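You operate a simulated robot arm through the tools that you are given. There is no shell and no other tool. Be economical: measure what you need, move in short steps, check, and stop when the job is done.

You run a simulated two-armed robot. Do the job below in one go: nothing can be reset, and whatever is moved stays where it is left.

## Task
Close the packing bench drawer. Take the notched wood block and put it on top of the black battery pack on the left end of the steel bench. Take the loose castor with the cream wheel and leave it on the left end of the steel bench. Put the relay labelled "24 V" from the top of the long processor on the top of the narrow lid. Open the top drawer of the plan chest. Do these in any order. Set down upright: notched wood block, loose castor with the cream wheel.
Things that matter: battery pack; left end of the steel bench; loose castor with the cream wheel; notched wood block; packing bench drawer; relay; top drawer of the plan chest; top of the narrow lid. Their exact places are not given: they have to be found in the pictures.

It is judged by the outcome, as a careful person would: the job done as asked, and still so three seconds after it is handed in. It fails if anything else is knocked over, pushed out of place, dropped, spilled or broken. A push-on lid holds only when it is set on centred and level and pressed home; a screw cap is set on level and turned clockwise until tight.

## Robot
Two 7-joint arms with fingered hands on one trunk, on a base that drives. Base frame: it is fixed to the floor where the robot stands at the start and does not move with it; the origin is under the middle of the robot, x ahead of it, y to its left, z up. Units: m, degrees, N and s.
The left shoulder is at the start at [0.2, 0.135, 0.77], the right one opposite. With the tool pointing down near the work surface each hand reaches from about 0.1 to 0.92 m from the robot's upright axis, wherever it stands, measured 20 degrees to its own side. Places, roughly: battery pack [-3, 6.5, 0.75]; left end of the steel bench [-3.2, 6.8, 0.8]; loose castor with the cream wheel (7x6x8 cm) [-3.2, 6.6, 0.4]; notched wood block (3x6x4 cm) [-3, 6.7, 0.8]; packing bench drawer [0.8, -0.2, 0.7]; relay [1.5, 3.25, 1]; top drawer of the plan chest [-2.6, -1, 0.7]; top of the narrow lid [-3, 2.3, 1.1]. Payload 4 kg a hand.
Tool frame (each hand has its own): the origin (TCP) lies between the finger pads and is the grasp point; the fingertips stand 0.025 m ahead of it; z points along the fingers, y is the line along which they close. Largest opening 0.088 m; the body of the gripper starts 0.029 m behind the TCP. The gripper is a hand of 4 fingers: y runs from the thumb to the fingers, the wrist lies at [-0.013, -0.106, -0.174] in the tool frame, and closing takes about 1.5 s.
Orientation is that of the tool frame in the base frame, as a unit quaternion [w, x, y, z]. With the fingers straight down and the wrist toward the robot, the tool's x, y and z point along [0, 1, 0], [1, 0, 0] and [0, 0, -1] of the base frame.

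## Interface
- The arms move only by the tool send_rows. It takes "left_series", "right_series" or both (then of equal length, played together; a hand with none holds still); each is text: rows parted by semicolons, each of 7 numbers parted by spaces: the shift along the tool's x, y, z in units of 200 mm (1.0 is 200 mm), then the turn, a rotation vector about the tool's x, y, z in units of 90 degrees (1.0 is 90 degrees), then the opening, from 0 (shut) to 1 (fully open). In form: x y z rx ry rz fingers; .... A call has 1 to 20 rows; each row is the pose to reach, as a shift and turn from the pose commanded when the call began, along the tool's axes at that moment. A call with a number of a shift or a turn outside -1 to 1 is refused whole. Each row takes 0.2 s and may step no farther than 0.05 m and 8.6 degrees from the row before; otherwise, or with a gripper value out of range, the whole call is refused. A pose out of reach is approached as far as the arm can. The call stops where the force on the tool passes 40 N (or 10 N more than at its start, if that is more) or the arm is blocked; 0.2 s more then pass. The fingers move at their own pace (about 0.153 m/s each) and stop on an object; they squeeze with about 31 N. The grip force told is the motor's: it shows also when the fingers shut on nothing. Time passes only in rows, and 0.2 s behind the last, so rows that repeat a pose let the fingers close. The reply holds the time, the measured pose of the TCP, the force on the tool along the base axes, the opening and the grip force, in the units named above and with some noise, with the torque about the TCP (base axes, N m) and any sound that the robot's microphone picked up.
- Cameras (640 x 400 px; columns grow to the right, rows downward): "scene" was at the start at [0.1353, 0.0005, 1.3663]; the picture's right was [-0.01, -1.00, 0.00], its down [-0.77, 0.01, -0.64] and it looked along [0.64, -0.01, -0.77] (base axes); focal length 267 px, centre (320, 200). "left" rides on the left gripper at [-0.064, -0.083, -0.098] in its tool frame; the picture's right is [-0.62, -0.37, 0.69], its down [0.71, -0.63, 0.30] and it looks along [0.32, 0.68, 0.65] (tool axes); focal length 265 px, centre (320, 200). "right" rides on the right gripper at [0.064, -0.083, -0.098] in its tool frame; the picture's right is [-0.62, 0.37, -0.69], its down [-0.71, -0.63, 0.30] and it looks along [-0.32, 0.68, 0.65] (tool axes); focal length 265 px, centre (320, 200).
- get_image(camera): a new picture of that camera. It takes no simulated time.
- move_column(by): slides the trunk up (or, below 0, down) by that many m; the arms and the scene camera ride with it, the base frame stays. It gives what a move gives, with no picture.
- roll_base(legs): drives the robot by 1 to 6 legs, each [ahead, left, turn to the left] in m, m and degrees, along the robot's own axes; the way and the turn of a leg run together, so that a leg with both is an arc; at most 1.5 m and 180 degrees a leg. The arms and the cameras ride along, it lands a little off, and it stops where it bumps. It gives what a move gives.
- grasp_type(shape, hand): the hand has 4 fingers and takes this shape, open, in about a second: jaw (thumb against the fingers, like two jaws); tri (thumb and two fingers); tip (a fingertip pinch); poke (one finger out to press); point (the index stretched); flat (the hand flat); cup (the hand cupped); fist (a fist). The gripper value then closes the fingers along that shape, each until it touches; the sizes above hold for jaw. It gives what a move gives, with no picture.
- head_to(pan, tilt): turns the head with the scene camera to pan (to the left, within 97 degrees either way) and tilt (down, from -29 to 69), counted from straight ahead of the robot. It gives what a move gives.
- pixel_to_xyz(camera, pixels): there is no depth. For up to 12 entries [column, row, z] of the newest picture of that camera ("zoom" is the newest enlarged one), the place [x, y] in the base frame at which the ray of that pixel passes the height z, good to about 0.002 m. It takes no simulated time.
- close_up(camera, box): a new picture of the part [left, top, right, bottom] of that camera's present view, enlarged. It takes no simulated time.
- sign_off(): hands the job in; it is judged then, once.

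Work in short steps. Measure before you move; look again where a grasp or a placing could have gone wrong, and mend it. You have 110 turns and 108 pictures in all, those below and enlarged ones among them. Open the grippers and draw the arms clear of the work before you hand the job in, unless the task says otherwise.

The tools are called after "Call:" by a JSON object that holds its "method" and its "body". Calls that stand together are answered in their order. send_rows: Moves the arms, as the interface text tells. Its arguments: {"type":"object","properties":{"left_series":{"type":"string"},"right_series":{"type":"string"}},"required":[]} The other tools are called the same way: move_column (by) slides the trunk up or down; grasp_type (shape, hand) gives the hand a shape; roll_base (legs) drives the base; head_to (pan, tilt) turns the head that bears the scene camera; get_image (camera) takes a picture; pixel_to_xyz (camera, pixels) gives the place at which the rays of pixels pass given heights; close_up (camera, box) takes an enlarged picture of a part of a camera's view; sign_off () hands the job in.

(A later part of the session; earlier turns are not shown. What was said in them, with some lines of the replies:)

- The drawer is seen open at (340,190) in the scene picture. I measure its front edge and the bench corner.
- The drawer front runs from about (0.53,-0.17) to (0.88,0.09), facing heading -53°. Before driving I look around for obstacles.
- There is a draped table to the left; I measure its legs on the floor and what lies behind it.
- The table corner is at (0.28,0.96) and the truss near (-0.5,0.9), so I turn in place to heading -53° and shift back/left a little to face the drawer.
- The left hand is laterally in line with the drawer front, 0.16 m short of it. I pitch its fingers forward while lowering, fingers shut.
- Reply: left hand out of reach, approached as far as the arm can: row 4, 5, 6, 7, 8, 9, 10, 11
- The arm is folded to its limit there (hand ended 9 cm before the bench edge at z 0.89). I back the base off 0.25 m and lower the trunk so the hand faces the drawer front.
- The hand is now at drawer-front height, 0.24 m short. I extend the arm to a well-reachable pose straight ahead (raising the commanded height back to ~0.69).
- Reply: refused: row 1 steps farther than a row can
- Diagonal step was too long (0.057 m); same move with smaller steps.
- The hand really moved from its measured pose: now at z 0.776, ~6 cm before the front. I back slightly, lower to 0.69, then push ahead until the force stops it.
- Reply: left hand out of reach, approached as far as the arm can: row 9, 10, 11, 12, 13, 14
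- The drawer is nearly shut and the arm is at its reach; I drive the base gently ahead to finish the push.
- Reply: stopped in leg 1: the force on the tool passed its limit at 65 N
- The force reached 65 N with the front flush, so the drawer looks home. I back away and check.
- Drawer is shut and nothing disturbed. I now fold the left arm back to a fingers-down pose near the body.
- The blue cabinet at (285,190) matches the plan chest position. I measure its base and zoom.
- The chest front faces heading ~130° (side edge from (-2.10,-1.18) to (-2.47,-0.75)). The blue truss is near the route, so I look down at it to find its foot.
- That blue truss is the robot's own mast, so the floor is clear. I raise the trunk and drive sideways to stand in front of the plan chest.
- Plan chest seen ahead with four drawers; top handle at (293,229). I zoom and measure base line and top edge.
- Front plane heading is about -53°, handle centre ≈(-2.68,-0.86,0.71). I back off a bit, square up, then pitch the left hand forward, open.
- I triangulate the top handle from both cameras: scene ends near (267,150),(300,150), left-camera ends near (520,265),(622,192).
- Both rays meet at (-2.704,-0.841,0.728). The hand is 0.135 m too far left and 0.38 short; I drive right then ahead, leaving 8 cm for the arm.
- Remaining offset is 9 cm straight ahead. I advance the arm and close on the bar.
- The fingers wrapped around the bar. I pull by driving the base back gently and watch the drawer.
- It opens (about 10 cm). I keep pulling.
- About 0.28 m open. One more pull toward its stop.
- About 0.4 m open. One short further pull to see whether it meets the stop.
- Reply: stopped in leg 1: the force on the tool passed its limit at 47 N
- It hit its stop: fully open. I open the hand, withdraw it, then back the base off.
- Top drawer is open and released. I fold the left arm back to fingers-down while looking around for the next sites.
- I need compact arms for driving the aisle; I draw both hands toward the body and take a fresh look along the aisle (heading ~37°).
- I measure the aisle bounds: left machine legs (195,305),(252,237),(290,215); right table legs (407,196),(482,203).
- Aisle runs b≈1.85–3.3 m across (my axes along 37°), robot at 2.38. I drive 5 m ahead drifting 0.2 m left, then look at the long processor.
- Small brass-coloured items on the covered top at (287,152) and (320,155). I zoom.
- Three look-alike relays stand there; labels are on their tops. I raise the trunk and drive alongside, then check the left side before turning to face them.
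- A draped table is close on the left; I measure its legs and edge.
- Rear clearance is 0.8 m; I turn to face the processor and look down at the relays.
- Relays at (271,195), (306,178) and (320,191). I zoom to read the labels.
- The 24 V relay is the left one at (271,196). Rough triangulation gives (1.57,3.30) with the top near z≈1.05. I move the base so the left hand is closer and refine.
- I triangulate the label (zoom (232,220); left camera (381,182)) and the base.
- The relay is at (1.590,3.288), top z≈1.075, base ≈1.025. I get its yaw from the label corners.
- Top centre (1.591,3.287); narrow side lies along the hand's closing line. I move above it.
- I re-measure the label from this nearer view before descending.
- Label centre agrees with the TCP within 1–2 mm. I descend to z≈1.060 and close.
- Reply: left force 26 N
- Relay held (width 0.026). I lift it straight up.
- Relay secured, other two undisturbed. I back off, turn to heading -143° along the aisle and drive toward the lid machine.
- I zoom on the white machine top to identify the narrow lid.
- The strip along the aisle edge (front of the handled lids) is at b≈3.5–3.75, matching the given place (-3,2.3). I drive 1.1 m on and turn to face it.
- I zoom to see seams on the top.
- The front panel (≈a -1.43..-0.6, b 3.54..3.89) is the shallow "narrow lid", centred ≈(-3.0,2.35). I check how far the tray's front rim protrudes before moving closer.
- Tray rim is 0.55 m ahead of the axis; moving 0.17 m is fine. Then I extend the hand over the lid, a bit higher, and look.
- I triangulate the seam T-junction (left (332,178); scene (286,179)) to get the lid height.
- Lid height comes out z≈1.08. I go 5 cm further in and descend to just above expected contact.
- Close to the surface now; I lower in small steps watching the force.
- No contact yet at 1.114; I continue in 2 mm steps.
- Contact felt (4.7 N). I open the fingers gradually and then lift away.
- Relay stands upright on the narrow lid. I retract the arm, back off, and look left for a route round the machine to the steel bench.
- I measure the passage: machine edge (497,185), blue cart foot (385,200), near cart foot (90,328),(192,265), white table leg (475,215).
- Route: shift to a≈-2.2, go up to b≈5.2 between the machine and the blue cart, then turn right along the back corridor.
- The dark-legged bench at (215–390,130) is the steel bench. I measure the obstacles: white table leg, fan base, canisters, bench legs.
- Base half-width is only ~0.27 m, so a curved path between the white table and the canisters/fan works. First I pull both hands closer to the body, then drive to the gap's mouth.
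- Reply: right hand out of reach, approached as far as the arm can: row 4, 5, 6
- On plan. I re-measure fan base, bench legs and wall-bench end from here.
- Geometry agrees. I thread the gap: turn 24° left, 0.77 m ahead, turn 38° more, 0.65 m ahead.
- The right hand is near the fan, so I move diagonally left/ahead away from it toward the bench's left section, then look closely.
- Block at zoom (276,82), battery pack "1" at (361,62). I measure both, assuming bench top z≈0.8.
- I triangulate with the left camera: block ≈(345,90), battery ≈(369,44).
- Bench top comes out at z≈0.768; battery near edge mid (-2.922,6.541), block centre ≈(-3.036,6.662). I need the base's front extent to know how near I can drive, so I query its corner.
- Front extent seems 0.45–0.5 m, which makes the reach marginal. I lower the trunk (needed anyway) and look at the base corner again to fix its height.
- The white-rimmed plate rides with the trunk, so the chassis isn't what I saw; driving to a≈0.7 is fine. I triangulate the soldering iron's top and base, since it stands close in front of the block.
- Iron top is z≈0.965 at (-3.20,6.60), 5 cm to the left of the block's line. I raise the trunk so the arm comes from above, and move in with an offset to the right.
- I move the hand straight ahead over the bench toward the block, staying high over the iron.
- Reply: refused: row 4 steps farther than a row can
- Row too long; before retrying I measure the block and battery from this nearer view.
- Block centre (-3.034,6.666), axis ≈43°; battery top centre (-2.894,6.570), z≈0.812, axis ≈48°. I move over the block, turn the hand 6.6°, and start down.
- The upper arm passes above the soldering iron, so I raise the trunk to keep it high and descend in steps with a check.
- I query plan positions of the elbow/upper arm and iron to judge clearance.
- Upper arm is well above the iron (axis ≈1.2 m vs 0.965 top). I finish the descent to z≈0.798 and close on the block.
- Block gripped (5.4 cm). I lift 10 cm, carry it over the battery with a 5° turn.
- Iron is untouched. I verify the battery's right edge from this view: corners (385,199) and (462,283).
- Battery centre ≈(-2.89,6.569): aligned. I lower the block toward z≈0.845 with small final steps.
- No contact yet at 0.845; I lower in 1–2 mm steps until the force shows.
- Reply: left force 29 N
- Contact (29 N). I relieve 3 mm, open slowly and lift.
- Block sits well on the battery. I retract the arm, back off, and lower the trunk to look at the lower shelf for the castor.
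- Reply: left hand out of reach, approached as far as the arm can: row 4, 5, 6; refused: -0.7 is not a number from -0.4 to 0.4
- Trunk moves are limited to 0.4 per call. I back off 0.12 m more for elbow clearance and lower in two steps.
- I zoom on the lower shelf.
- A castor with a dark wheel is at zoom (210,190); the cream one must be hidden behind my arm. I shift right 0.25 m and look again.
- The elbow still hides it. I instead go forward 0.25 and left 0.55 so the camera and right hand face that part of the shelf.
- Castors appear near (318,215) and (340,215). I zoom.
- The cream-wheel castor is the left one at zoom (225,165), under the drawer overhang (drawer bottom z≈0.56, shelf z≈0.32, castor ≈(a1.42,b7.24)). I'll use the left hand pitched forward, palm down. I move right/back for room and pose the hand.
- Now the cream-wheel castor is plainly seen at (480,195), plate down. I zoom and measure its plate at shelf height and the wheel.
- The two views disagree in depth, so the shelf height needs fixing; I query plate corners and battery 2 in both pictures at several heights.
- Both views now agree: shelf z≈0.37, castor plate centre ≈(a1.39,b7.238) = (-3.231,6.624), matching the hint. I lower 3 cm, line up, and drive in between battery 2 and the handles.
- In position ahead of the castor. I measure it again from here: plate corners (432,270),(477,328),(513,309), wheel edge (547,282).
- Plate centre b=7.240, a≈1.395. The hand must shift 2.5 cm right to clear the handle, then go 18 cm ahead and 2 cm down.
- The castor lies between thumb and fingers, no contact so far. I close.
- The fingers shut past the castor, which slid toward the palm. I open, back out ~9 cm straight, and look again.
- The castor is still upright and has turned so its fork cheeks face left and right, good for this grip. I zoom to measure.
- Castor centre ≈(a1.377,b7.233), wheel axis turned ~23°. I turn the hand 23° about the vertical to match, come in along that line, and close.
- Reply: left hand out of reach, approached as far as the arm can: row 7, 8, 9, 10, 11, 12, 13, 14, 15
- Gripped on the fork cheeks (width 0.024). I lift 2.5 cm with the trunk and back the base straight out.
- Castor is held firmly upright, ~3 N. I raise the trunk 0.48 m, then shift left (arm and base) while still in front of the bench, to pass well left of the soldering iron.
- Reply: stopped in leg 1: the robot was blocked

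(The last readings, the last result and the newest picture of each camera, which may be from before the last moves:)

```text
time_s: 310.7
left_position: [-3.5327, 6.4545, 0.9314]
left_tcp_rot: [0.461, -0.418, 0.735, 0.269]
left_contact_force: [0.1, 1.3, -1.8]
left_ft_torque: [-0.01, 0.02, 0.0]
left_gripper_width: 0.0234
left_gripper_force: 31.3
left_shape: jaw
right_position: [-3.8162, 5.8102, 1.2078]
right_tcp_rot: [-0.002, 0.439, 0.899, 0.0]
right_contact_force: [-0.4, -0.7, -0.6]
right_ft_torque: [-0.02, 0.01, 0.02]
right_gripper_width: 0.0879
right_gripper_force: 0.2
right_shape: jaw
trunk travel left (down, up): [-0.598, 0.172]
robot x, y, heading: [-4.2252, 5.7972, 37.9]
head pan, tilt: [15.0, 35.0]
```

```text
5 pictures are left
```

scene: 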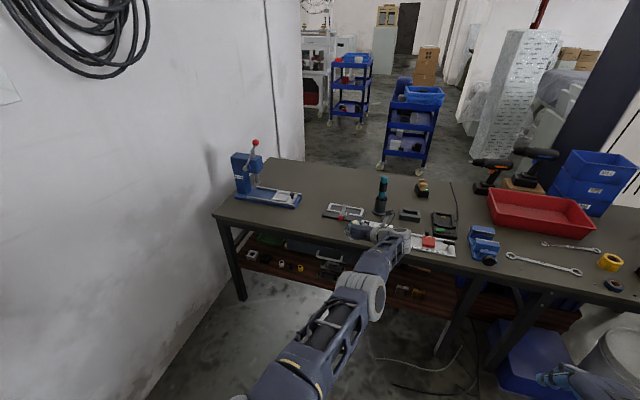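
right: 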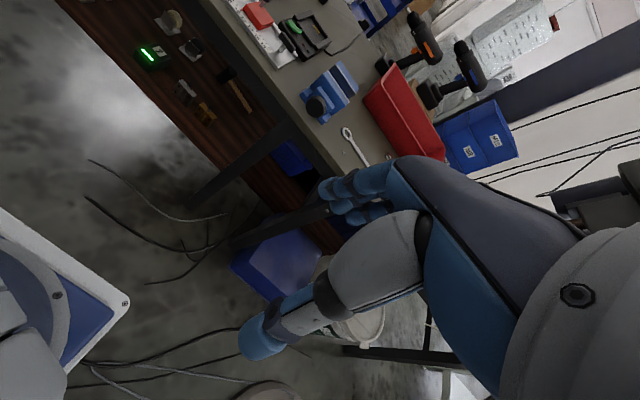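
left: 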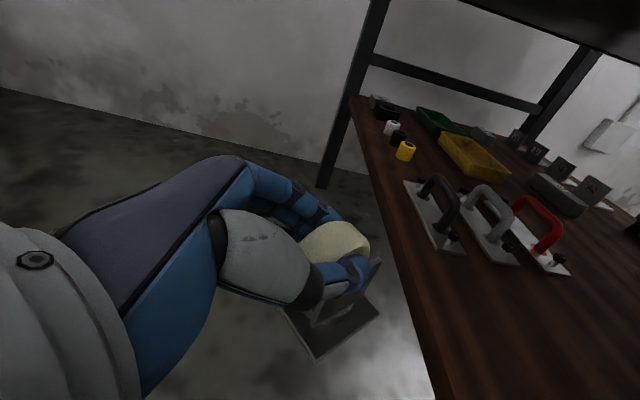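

Blocked by the bench behind while strafing, so I shift with the arm instead: 17 cm left and 12 cm back, then drive ahead with a slight left drift to bring the castor over the free spot left of the iron.

Call:
{"method": "send_rows", "body": {"left_series": "0.018 0.17 -0.034 0 0 0 0; 0.035 0.34 -0.067 0 0 0 0; 0.053 0.5 -0.1 0 0 0 0; 0.07 0.67 -0.134 0 0 0 0; 0.088 0.84 -0.167 0 0 0 0; 0.105 1 -0.2 0 0 0 0; 0.105 1 -0.2 0 0 0 0"}}

Call:
{"method": "roll_base", "body": {"legs": [[0.3, -0.01, 0], [0.2, 0.06, 0]]}}

Call:
{"method": "get_image", "body": {"camera": "scene"}}

```text
time_s: 312.3
left_position: [-3.7297, 6.5161, 0.9315]
left_tcp_rot: [0.462, -0.418, 0.735, 0.267]
left_contact_force: [-0.1, 0.7, -1.9]
left_ft_torque: [-0.01, 0.01, -0.02]
left_gripper_width: 0.023
left_gripper_force: 31.0
left_shape: jaw
right_position: [-3.8156, 5.8106, 1.2078]
right_tcp_rot: [-0.002, 0.44, 0.898, 0.0]
right_contact_force: [1.2, 0.7, -0.1]
right_ft_torque: [0.01, -0.01, 0.01]
right_gripper_width: 0.0878
right_gripper_force: 0.0
right_shape: jaw
trunk travel left (down, up): [-0.598, 0.172]
robot x, y, heading: [-4.2241, 5.7965, 37.9]
head pan, tilt: [15.0, 35.0]
```

```text
time_s: 315.6
left_position: [-3.3689, 6.8617, 0.9332]
left_tcp_rot: [0.461, -0.419, 0.735, 0.268]
left_contact_force: [-0.5, 0.7, -2.3]
left_ft_torque: [-0.02, 0.0, -0.01]
left_gripper_width: 0.0229
left_gripper_force: 31.0
left_shape: jaw
right_position: [-3.4547, 6.1563, 1.2074]
right_tcp_rot: [-0.002, 0.439, 0.898, 0.0]
right_contact_force: [0.1, -0.2, 0.6]
right_ft_torque: [-0.02, 0.03, -0.03]
right_gripper_width: 0.0878
right_gripper_force: 0.1
right_shape: jaw
trunk travel left (down, up): [-0.598, 0.172]
robot x, y, heading: [-3.8653, 6.1392, 38.1]
head pan, tilt: [15.0, 35.0]
```

```text
4 pictures are left
```

scene: 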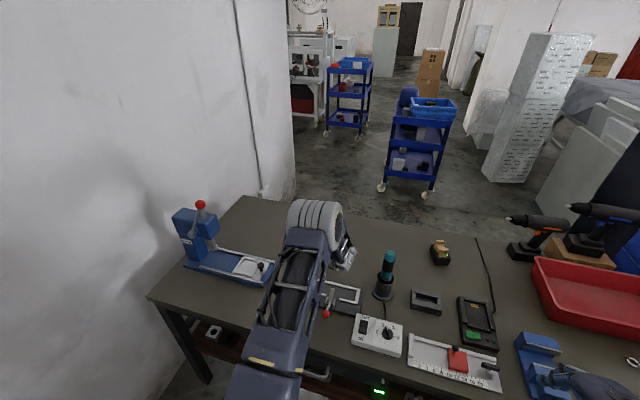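

Clear of the iron and over empty bench. I go 6 cm further in and lower the trunk 9.5 cm to just above the surface.

Call:
{"method": "roll_base", "body": {"legs": [[0.06, 0, 0]]}}

Call:
{"method": "move_column", "body": {"by": -0.095}}

Call:
{"method": "get_image", "body": {"camera": "left"}}

```text
time_s: 316.6
left_position: [-3.3207, 6.8984, 0.9318]
left_tcp_rot: [0.462, -0.418, 0.734, 0.268]
left_contact_force: [0.0, 0.6, -2.3]
left_ft_torque: [-0.05, 0.05, 0.0]
left_gripper_width: 0.0228
left_gripper_force: 31.2
left_shape: jaw
right_position: [-3.4071, 6.1926, 1.2073]
right_tcp_rot: [-0.002, 0.439, 0.898, 0.0]
right_contact_force: [-0.5, -0.3, -0.6]
right_ft_torque: [-0.03, 0.04, -0.02]
right_gripper_width: 0.0879
right_gripper_force: 0.1
right_shape: jaw
trunk travel left (down, up): [-0.598, 0.172]
robot x, y, heading: [-3.8131, 6.1825, 37.7]
head pan, tilt: [15.0, 35.0]
```

```text
time_s: 317.9
left_position: [-3.3209, 6.8979, 0.8379]
left_tcp_rot: [0.462, -0.418, 0.735, 0.269]
left_contact_force: [0.7, -0.5, -2.1]
left_ft_torque: [-0.06, 0.01, -0.02]
left_gripper_width: 0.0227
left_gripper_force: 30.3
left_shape: jaw
right_position: [-3.4071, 6.1922, 1.1117]
right_tcp_rot: [-0.002, 0.439, 0.898, 0.0]
right_contact_force: [-0.1, 0.6, -0.1]
right_ft_torque: [0.01, 0.02, 0.0]
right_gripper_width: 0.0878
right_gripper_force: 0.0
right_shape: jaw
trunk travel left (down, up): [-0.503, 0.267]
robot x, y, heading: [-3.8179, 6.1828, 37.8]
head pan, tilt: [15.0, 35.0]
```

```text
3 pictures are left
```

left: 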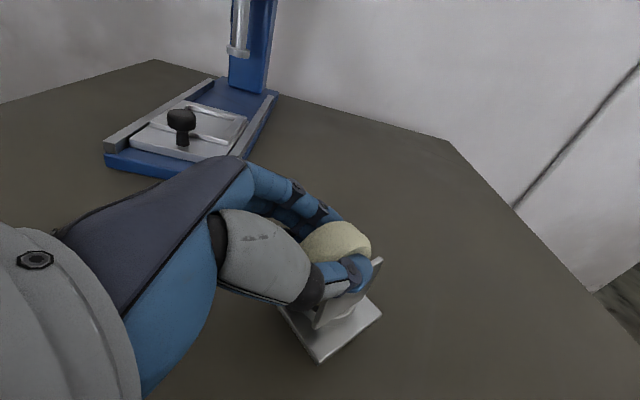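

Free bench under the castor. I lower straight down 14 mm in 2 mm steps.

Call:
{"method": "send_rows", "body": {"left_series": "0.009 0 0.0043 0 0 0 0; 0.018 0 0.0086 0 0 0 0; 0.027 0 0.0129 0 0 0 0; 0.036 0 0.0172 0 0 0 0; 0.045 0 0.0215 0 0 0 0; 0.054 0 0.0258 0 0 0 0; 0.063 0 0.03 0 0 0 0; 0.063 0 0.03 0 0 0 0"}}

```text
time_s: 319.6
left_position: [-3.3208, 6.8974, 0.8237]
left_tcp_rot: [0.463, -0.418, 0.734, 0.269]
left_contact_force: [0.7, -0.4, -1.3]
left_ft_torque: [-0.02, 0.03, -0.01]
left_gripper_width: 0.023
left_gripper_force: 31.3
left_shape: jaw
right_position: [-3.4067, 6.1923, 1.1116]
right_tcp_rot: [-0.003, 0.439, 0.899, 0.0]
right_contact_force: [-1.0, 0.1, 0.1]
right_ft_torque: [0.01, 0.01, -0.01]
right_gripper_width: 0.0875
right_gripper_force: 0.0
right_shape: jaw
trunk travel left (down, up): [-0.503, 0.267]
robot x, y, heading: [-3.8158, 6.1846, 37.9]
head pan, tilt: [15.0, 35.0]
```

Not yet touching (force −1.3 N still carries weight). I continue down in 1 mm steps up to 9 mm; it stops by itself on force.

Call:
{"method": "send_rows", "body": {"left_series": "0.0045 0 0.00215 0 0 0 0; 0.009 0 0.0043 0 0 0 0; 0.0135 0 0.0064 0 0 0 0; 0.018 0 0.0086 0 0 0 0; 0.0225 0 0.0107 0 0 0 0; 0.027 0 0.0129 0 0 0 0; 0.0315 0 0.015 0 0 0 0; 0.036 0 0.0172 0 0 0 0; 0.0405 0 0.0193 0 0 0 0; 0.0405 0 0.0193 0 0 0 0"}}

```text
time_s: 321.9
left_position: [-3.3199, 6.8977, 0.8196]
left_tcp_rot: [0.465, -0.417, 0.733, 0.271]
left_contact_force: [3.9, -7.5, 35.1]
left_ft_torque: [0.78, 0.03, -0.07]
left_gripper_width: 0.0231
left_gripper_force: 30.7
left_shape: jaw
right_position: [-3.4076, 6.1903, 1.1119]
right_tcp_rot: [-0.002, 0.439, 0.898, 0.0]
right_contact_force: [-0.8, -0.2, 0.7]
right_ft_torque: [0.05, -0.03, -0.03]
right_gripper_width: 0.0874
right_gripper_force: 0.0
right_shape: jaw
trunk travel left (down, up): [-0.503, 0.267]
robot x, y, heading: [-3.8159, 6.1773, 38.1]
head pan, tilt: [15.0, 35.0]
5 turns are left
```

Seated (35 N). I relieve 4 mm, open, draw the hand straight back 9 cm, then up, and look.

Call:
{"method": "send_rows", "body": {"left_series": "-0.018 0 -0.0086 0 0 0 0; -0.018 0 -0.0086 0 0 0 0.4; -0.018 0 -0.0086 0 0 0 0.6; -0.018 0 -0.0086 0 0 0 0.8; -0.018 0 -0.0086 0 0 0 1; -0.018 0 -0.0086 0 0 0 1; -0.018 0 -0.0086 0 0 0 1; 0.03 0 -0.11 0 0 0 1; 0.08 0 -0.21 0 0 0 1; 0.13 0 -0.31 0 0 0 1; 0.176 0 -0.41 0 0 0 1; 0.05 0 -0.48 0 0 0 1; -0.1 0 -0.55 0 0 0 1; -0.25 0 -0.62 0 0 0 1; -0.4 0 -0.69 0 0 0 1; -0.5 0 -0.74 0 0 0 1"}}

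Call:
{"method": "get_image", "body": {"camera": "left"}}

```text
time_s: 325.2
left_position: [-3.3659, 6.8208, 0.9684]
left_tcp_rot: [0.462, -0.417, 0.735, 0.269]
left_contact_force: [-0.7, -0.2, 0.3]
left_ft_torque: [0.05, 0.0, -0.02]
left_gripper_width: 0.0877
left_gripper_force: 0.1
left_shape: jaw
right_position: [-3.4065, 6.1923, 1.1129]
right_tcp_rot: [-0.002, 0.439, 0.898, 0.0]
right_contact_force: [-0.1, -0.1, 0.0]
right_ft_torque: [0.02, -0.03, -0.01]
right_gripper_width: 0.0876
right_gripper_force: 0.1
right_shape: jaw
trunk travel left (down, up): [-0.503, 0.267]
robot x, y, heading: [-3.8159, 6.1785, 38.1]
head pan, tilt: [15.0, 35.0]
```

```text
2 pictures are left
4 turns are left
```

left: 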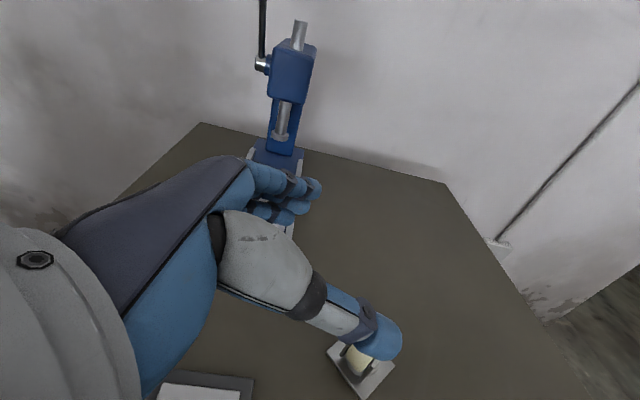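

The castor stands upright and free. I raise the trunk, back away from the bench, and take a final look.

Call:
{"method": "move_column", "body": {"by": 0.2}}

Call:
{"method": "roll_base", "body": {"legs": [[-0.22, 0, 0]]}}

Call:
{"method": "get_image", "body": {"camera": "scene"}}

```text
time_s: 327.4
left_position: [-3.3653, 6.8199, 1.1697]
left_tcp_rot: [0.462, -0.418, 0.734, 0.269]
left_contact_force: [0.7, 0.0, -0.2]
left_ft_torque: [-0.02, 0.04, -0.01]
left_gripper_width: 0.088
left_gripper_force: 0.0
left_shape: jaw
right_position: [-3.4069, 6.1911, 1.3117]
right_tcp_rot: [-0.002, 0.439, 0.899, 0.0]
right_contact_force: [-0.1, -0.2, 0.6]
right_ft_torque: [0.0, -0.01, -0.01]
right_gripper_width: 0.0878
right_gripper_force: 0.0
right_shape: jaw
trunk travel left (down, up): [-0.703, 0.067]
robot x, y, heading: [-3.8176, 6.181, 37.9]
head pan, tilt: [15.0, 35.0]
```

```text
time_s: 329.1
left_position: [-3.5399, 6.6825, 1.1686]
left_tcp_rot: [0.462, -0.416, 0.735, 0.268]
left_contact_force: [0.2, 0.0, 0.7]
left_ft_torque: [0.01, 0.01, 0.01]
left_gripper_width: 0.0879
left_gripper_force: 0.1
left_shape: jaw
right_position: [-3.582, 6.0551, 1.3132]
right_tcp_rot: [-0.002, 0.44, 0.898, 0.0]
right_contact_force: [-0.7, 0.3, -0.3]
right_ft_torque: [0.0, 0.01, -0.01]
right_gripper_width: 0.0878
right_gripper_force: 0.1
right_shape: jaw
trunk travel left (down, up): [-0.703, 0.067]
robot x, y, heading: [-3.9931, 6.04, 37.8]
head pan, tilt: [15.0, 35.0]
```

```text
1 pictures are left
3 turns are left
```

scene: 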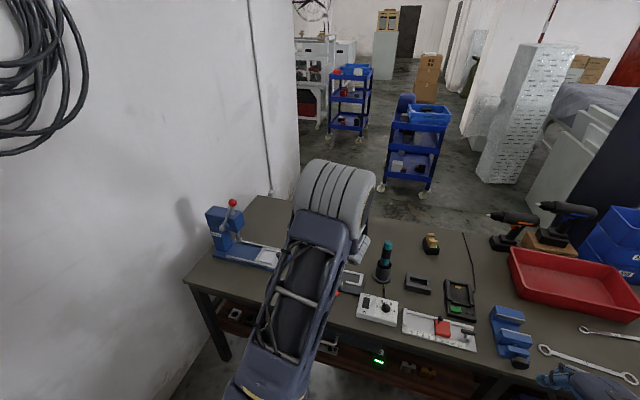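

The final picture shows the block still on the battery pack and the bench items undisturbed. The arms are clear and both hands are open, so I hand in.

Call:
{"method": "sign_off", "body": {}}

```text
The job is handed in.
```

All five parts are done, and I saw no sign that anything else was knocked over:
- **Packing bench drawer:** closed.
- **Top drawer of the plan chest:** open to its stop.
- **24 V relay:** standing on the front panel of the lid machine, which I took to be the narrow lid.
- **Notched block:** upright on the battery pack.
- **Cream-wheel castor:** upright on the left end of the steel bench. My arm hid it in the last picture, so I last saw it just after letting go. The first grip slipped and turned it on its shelf before I lifted it out.

The base also bumped something once while I was lining up the castor, most likely the wall bench behind me. I had no view of that spot afterwards.
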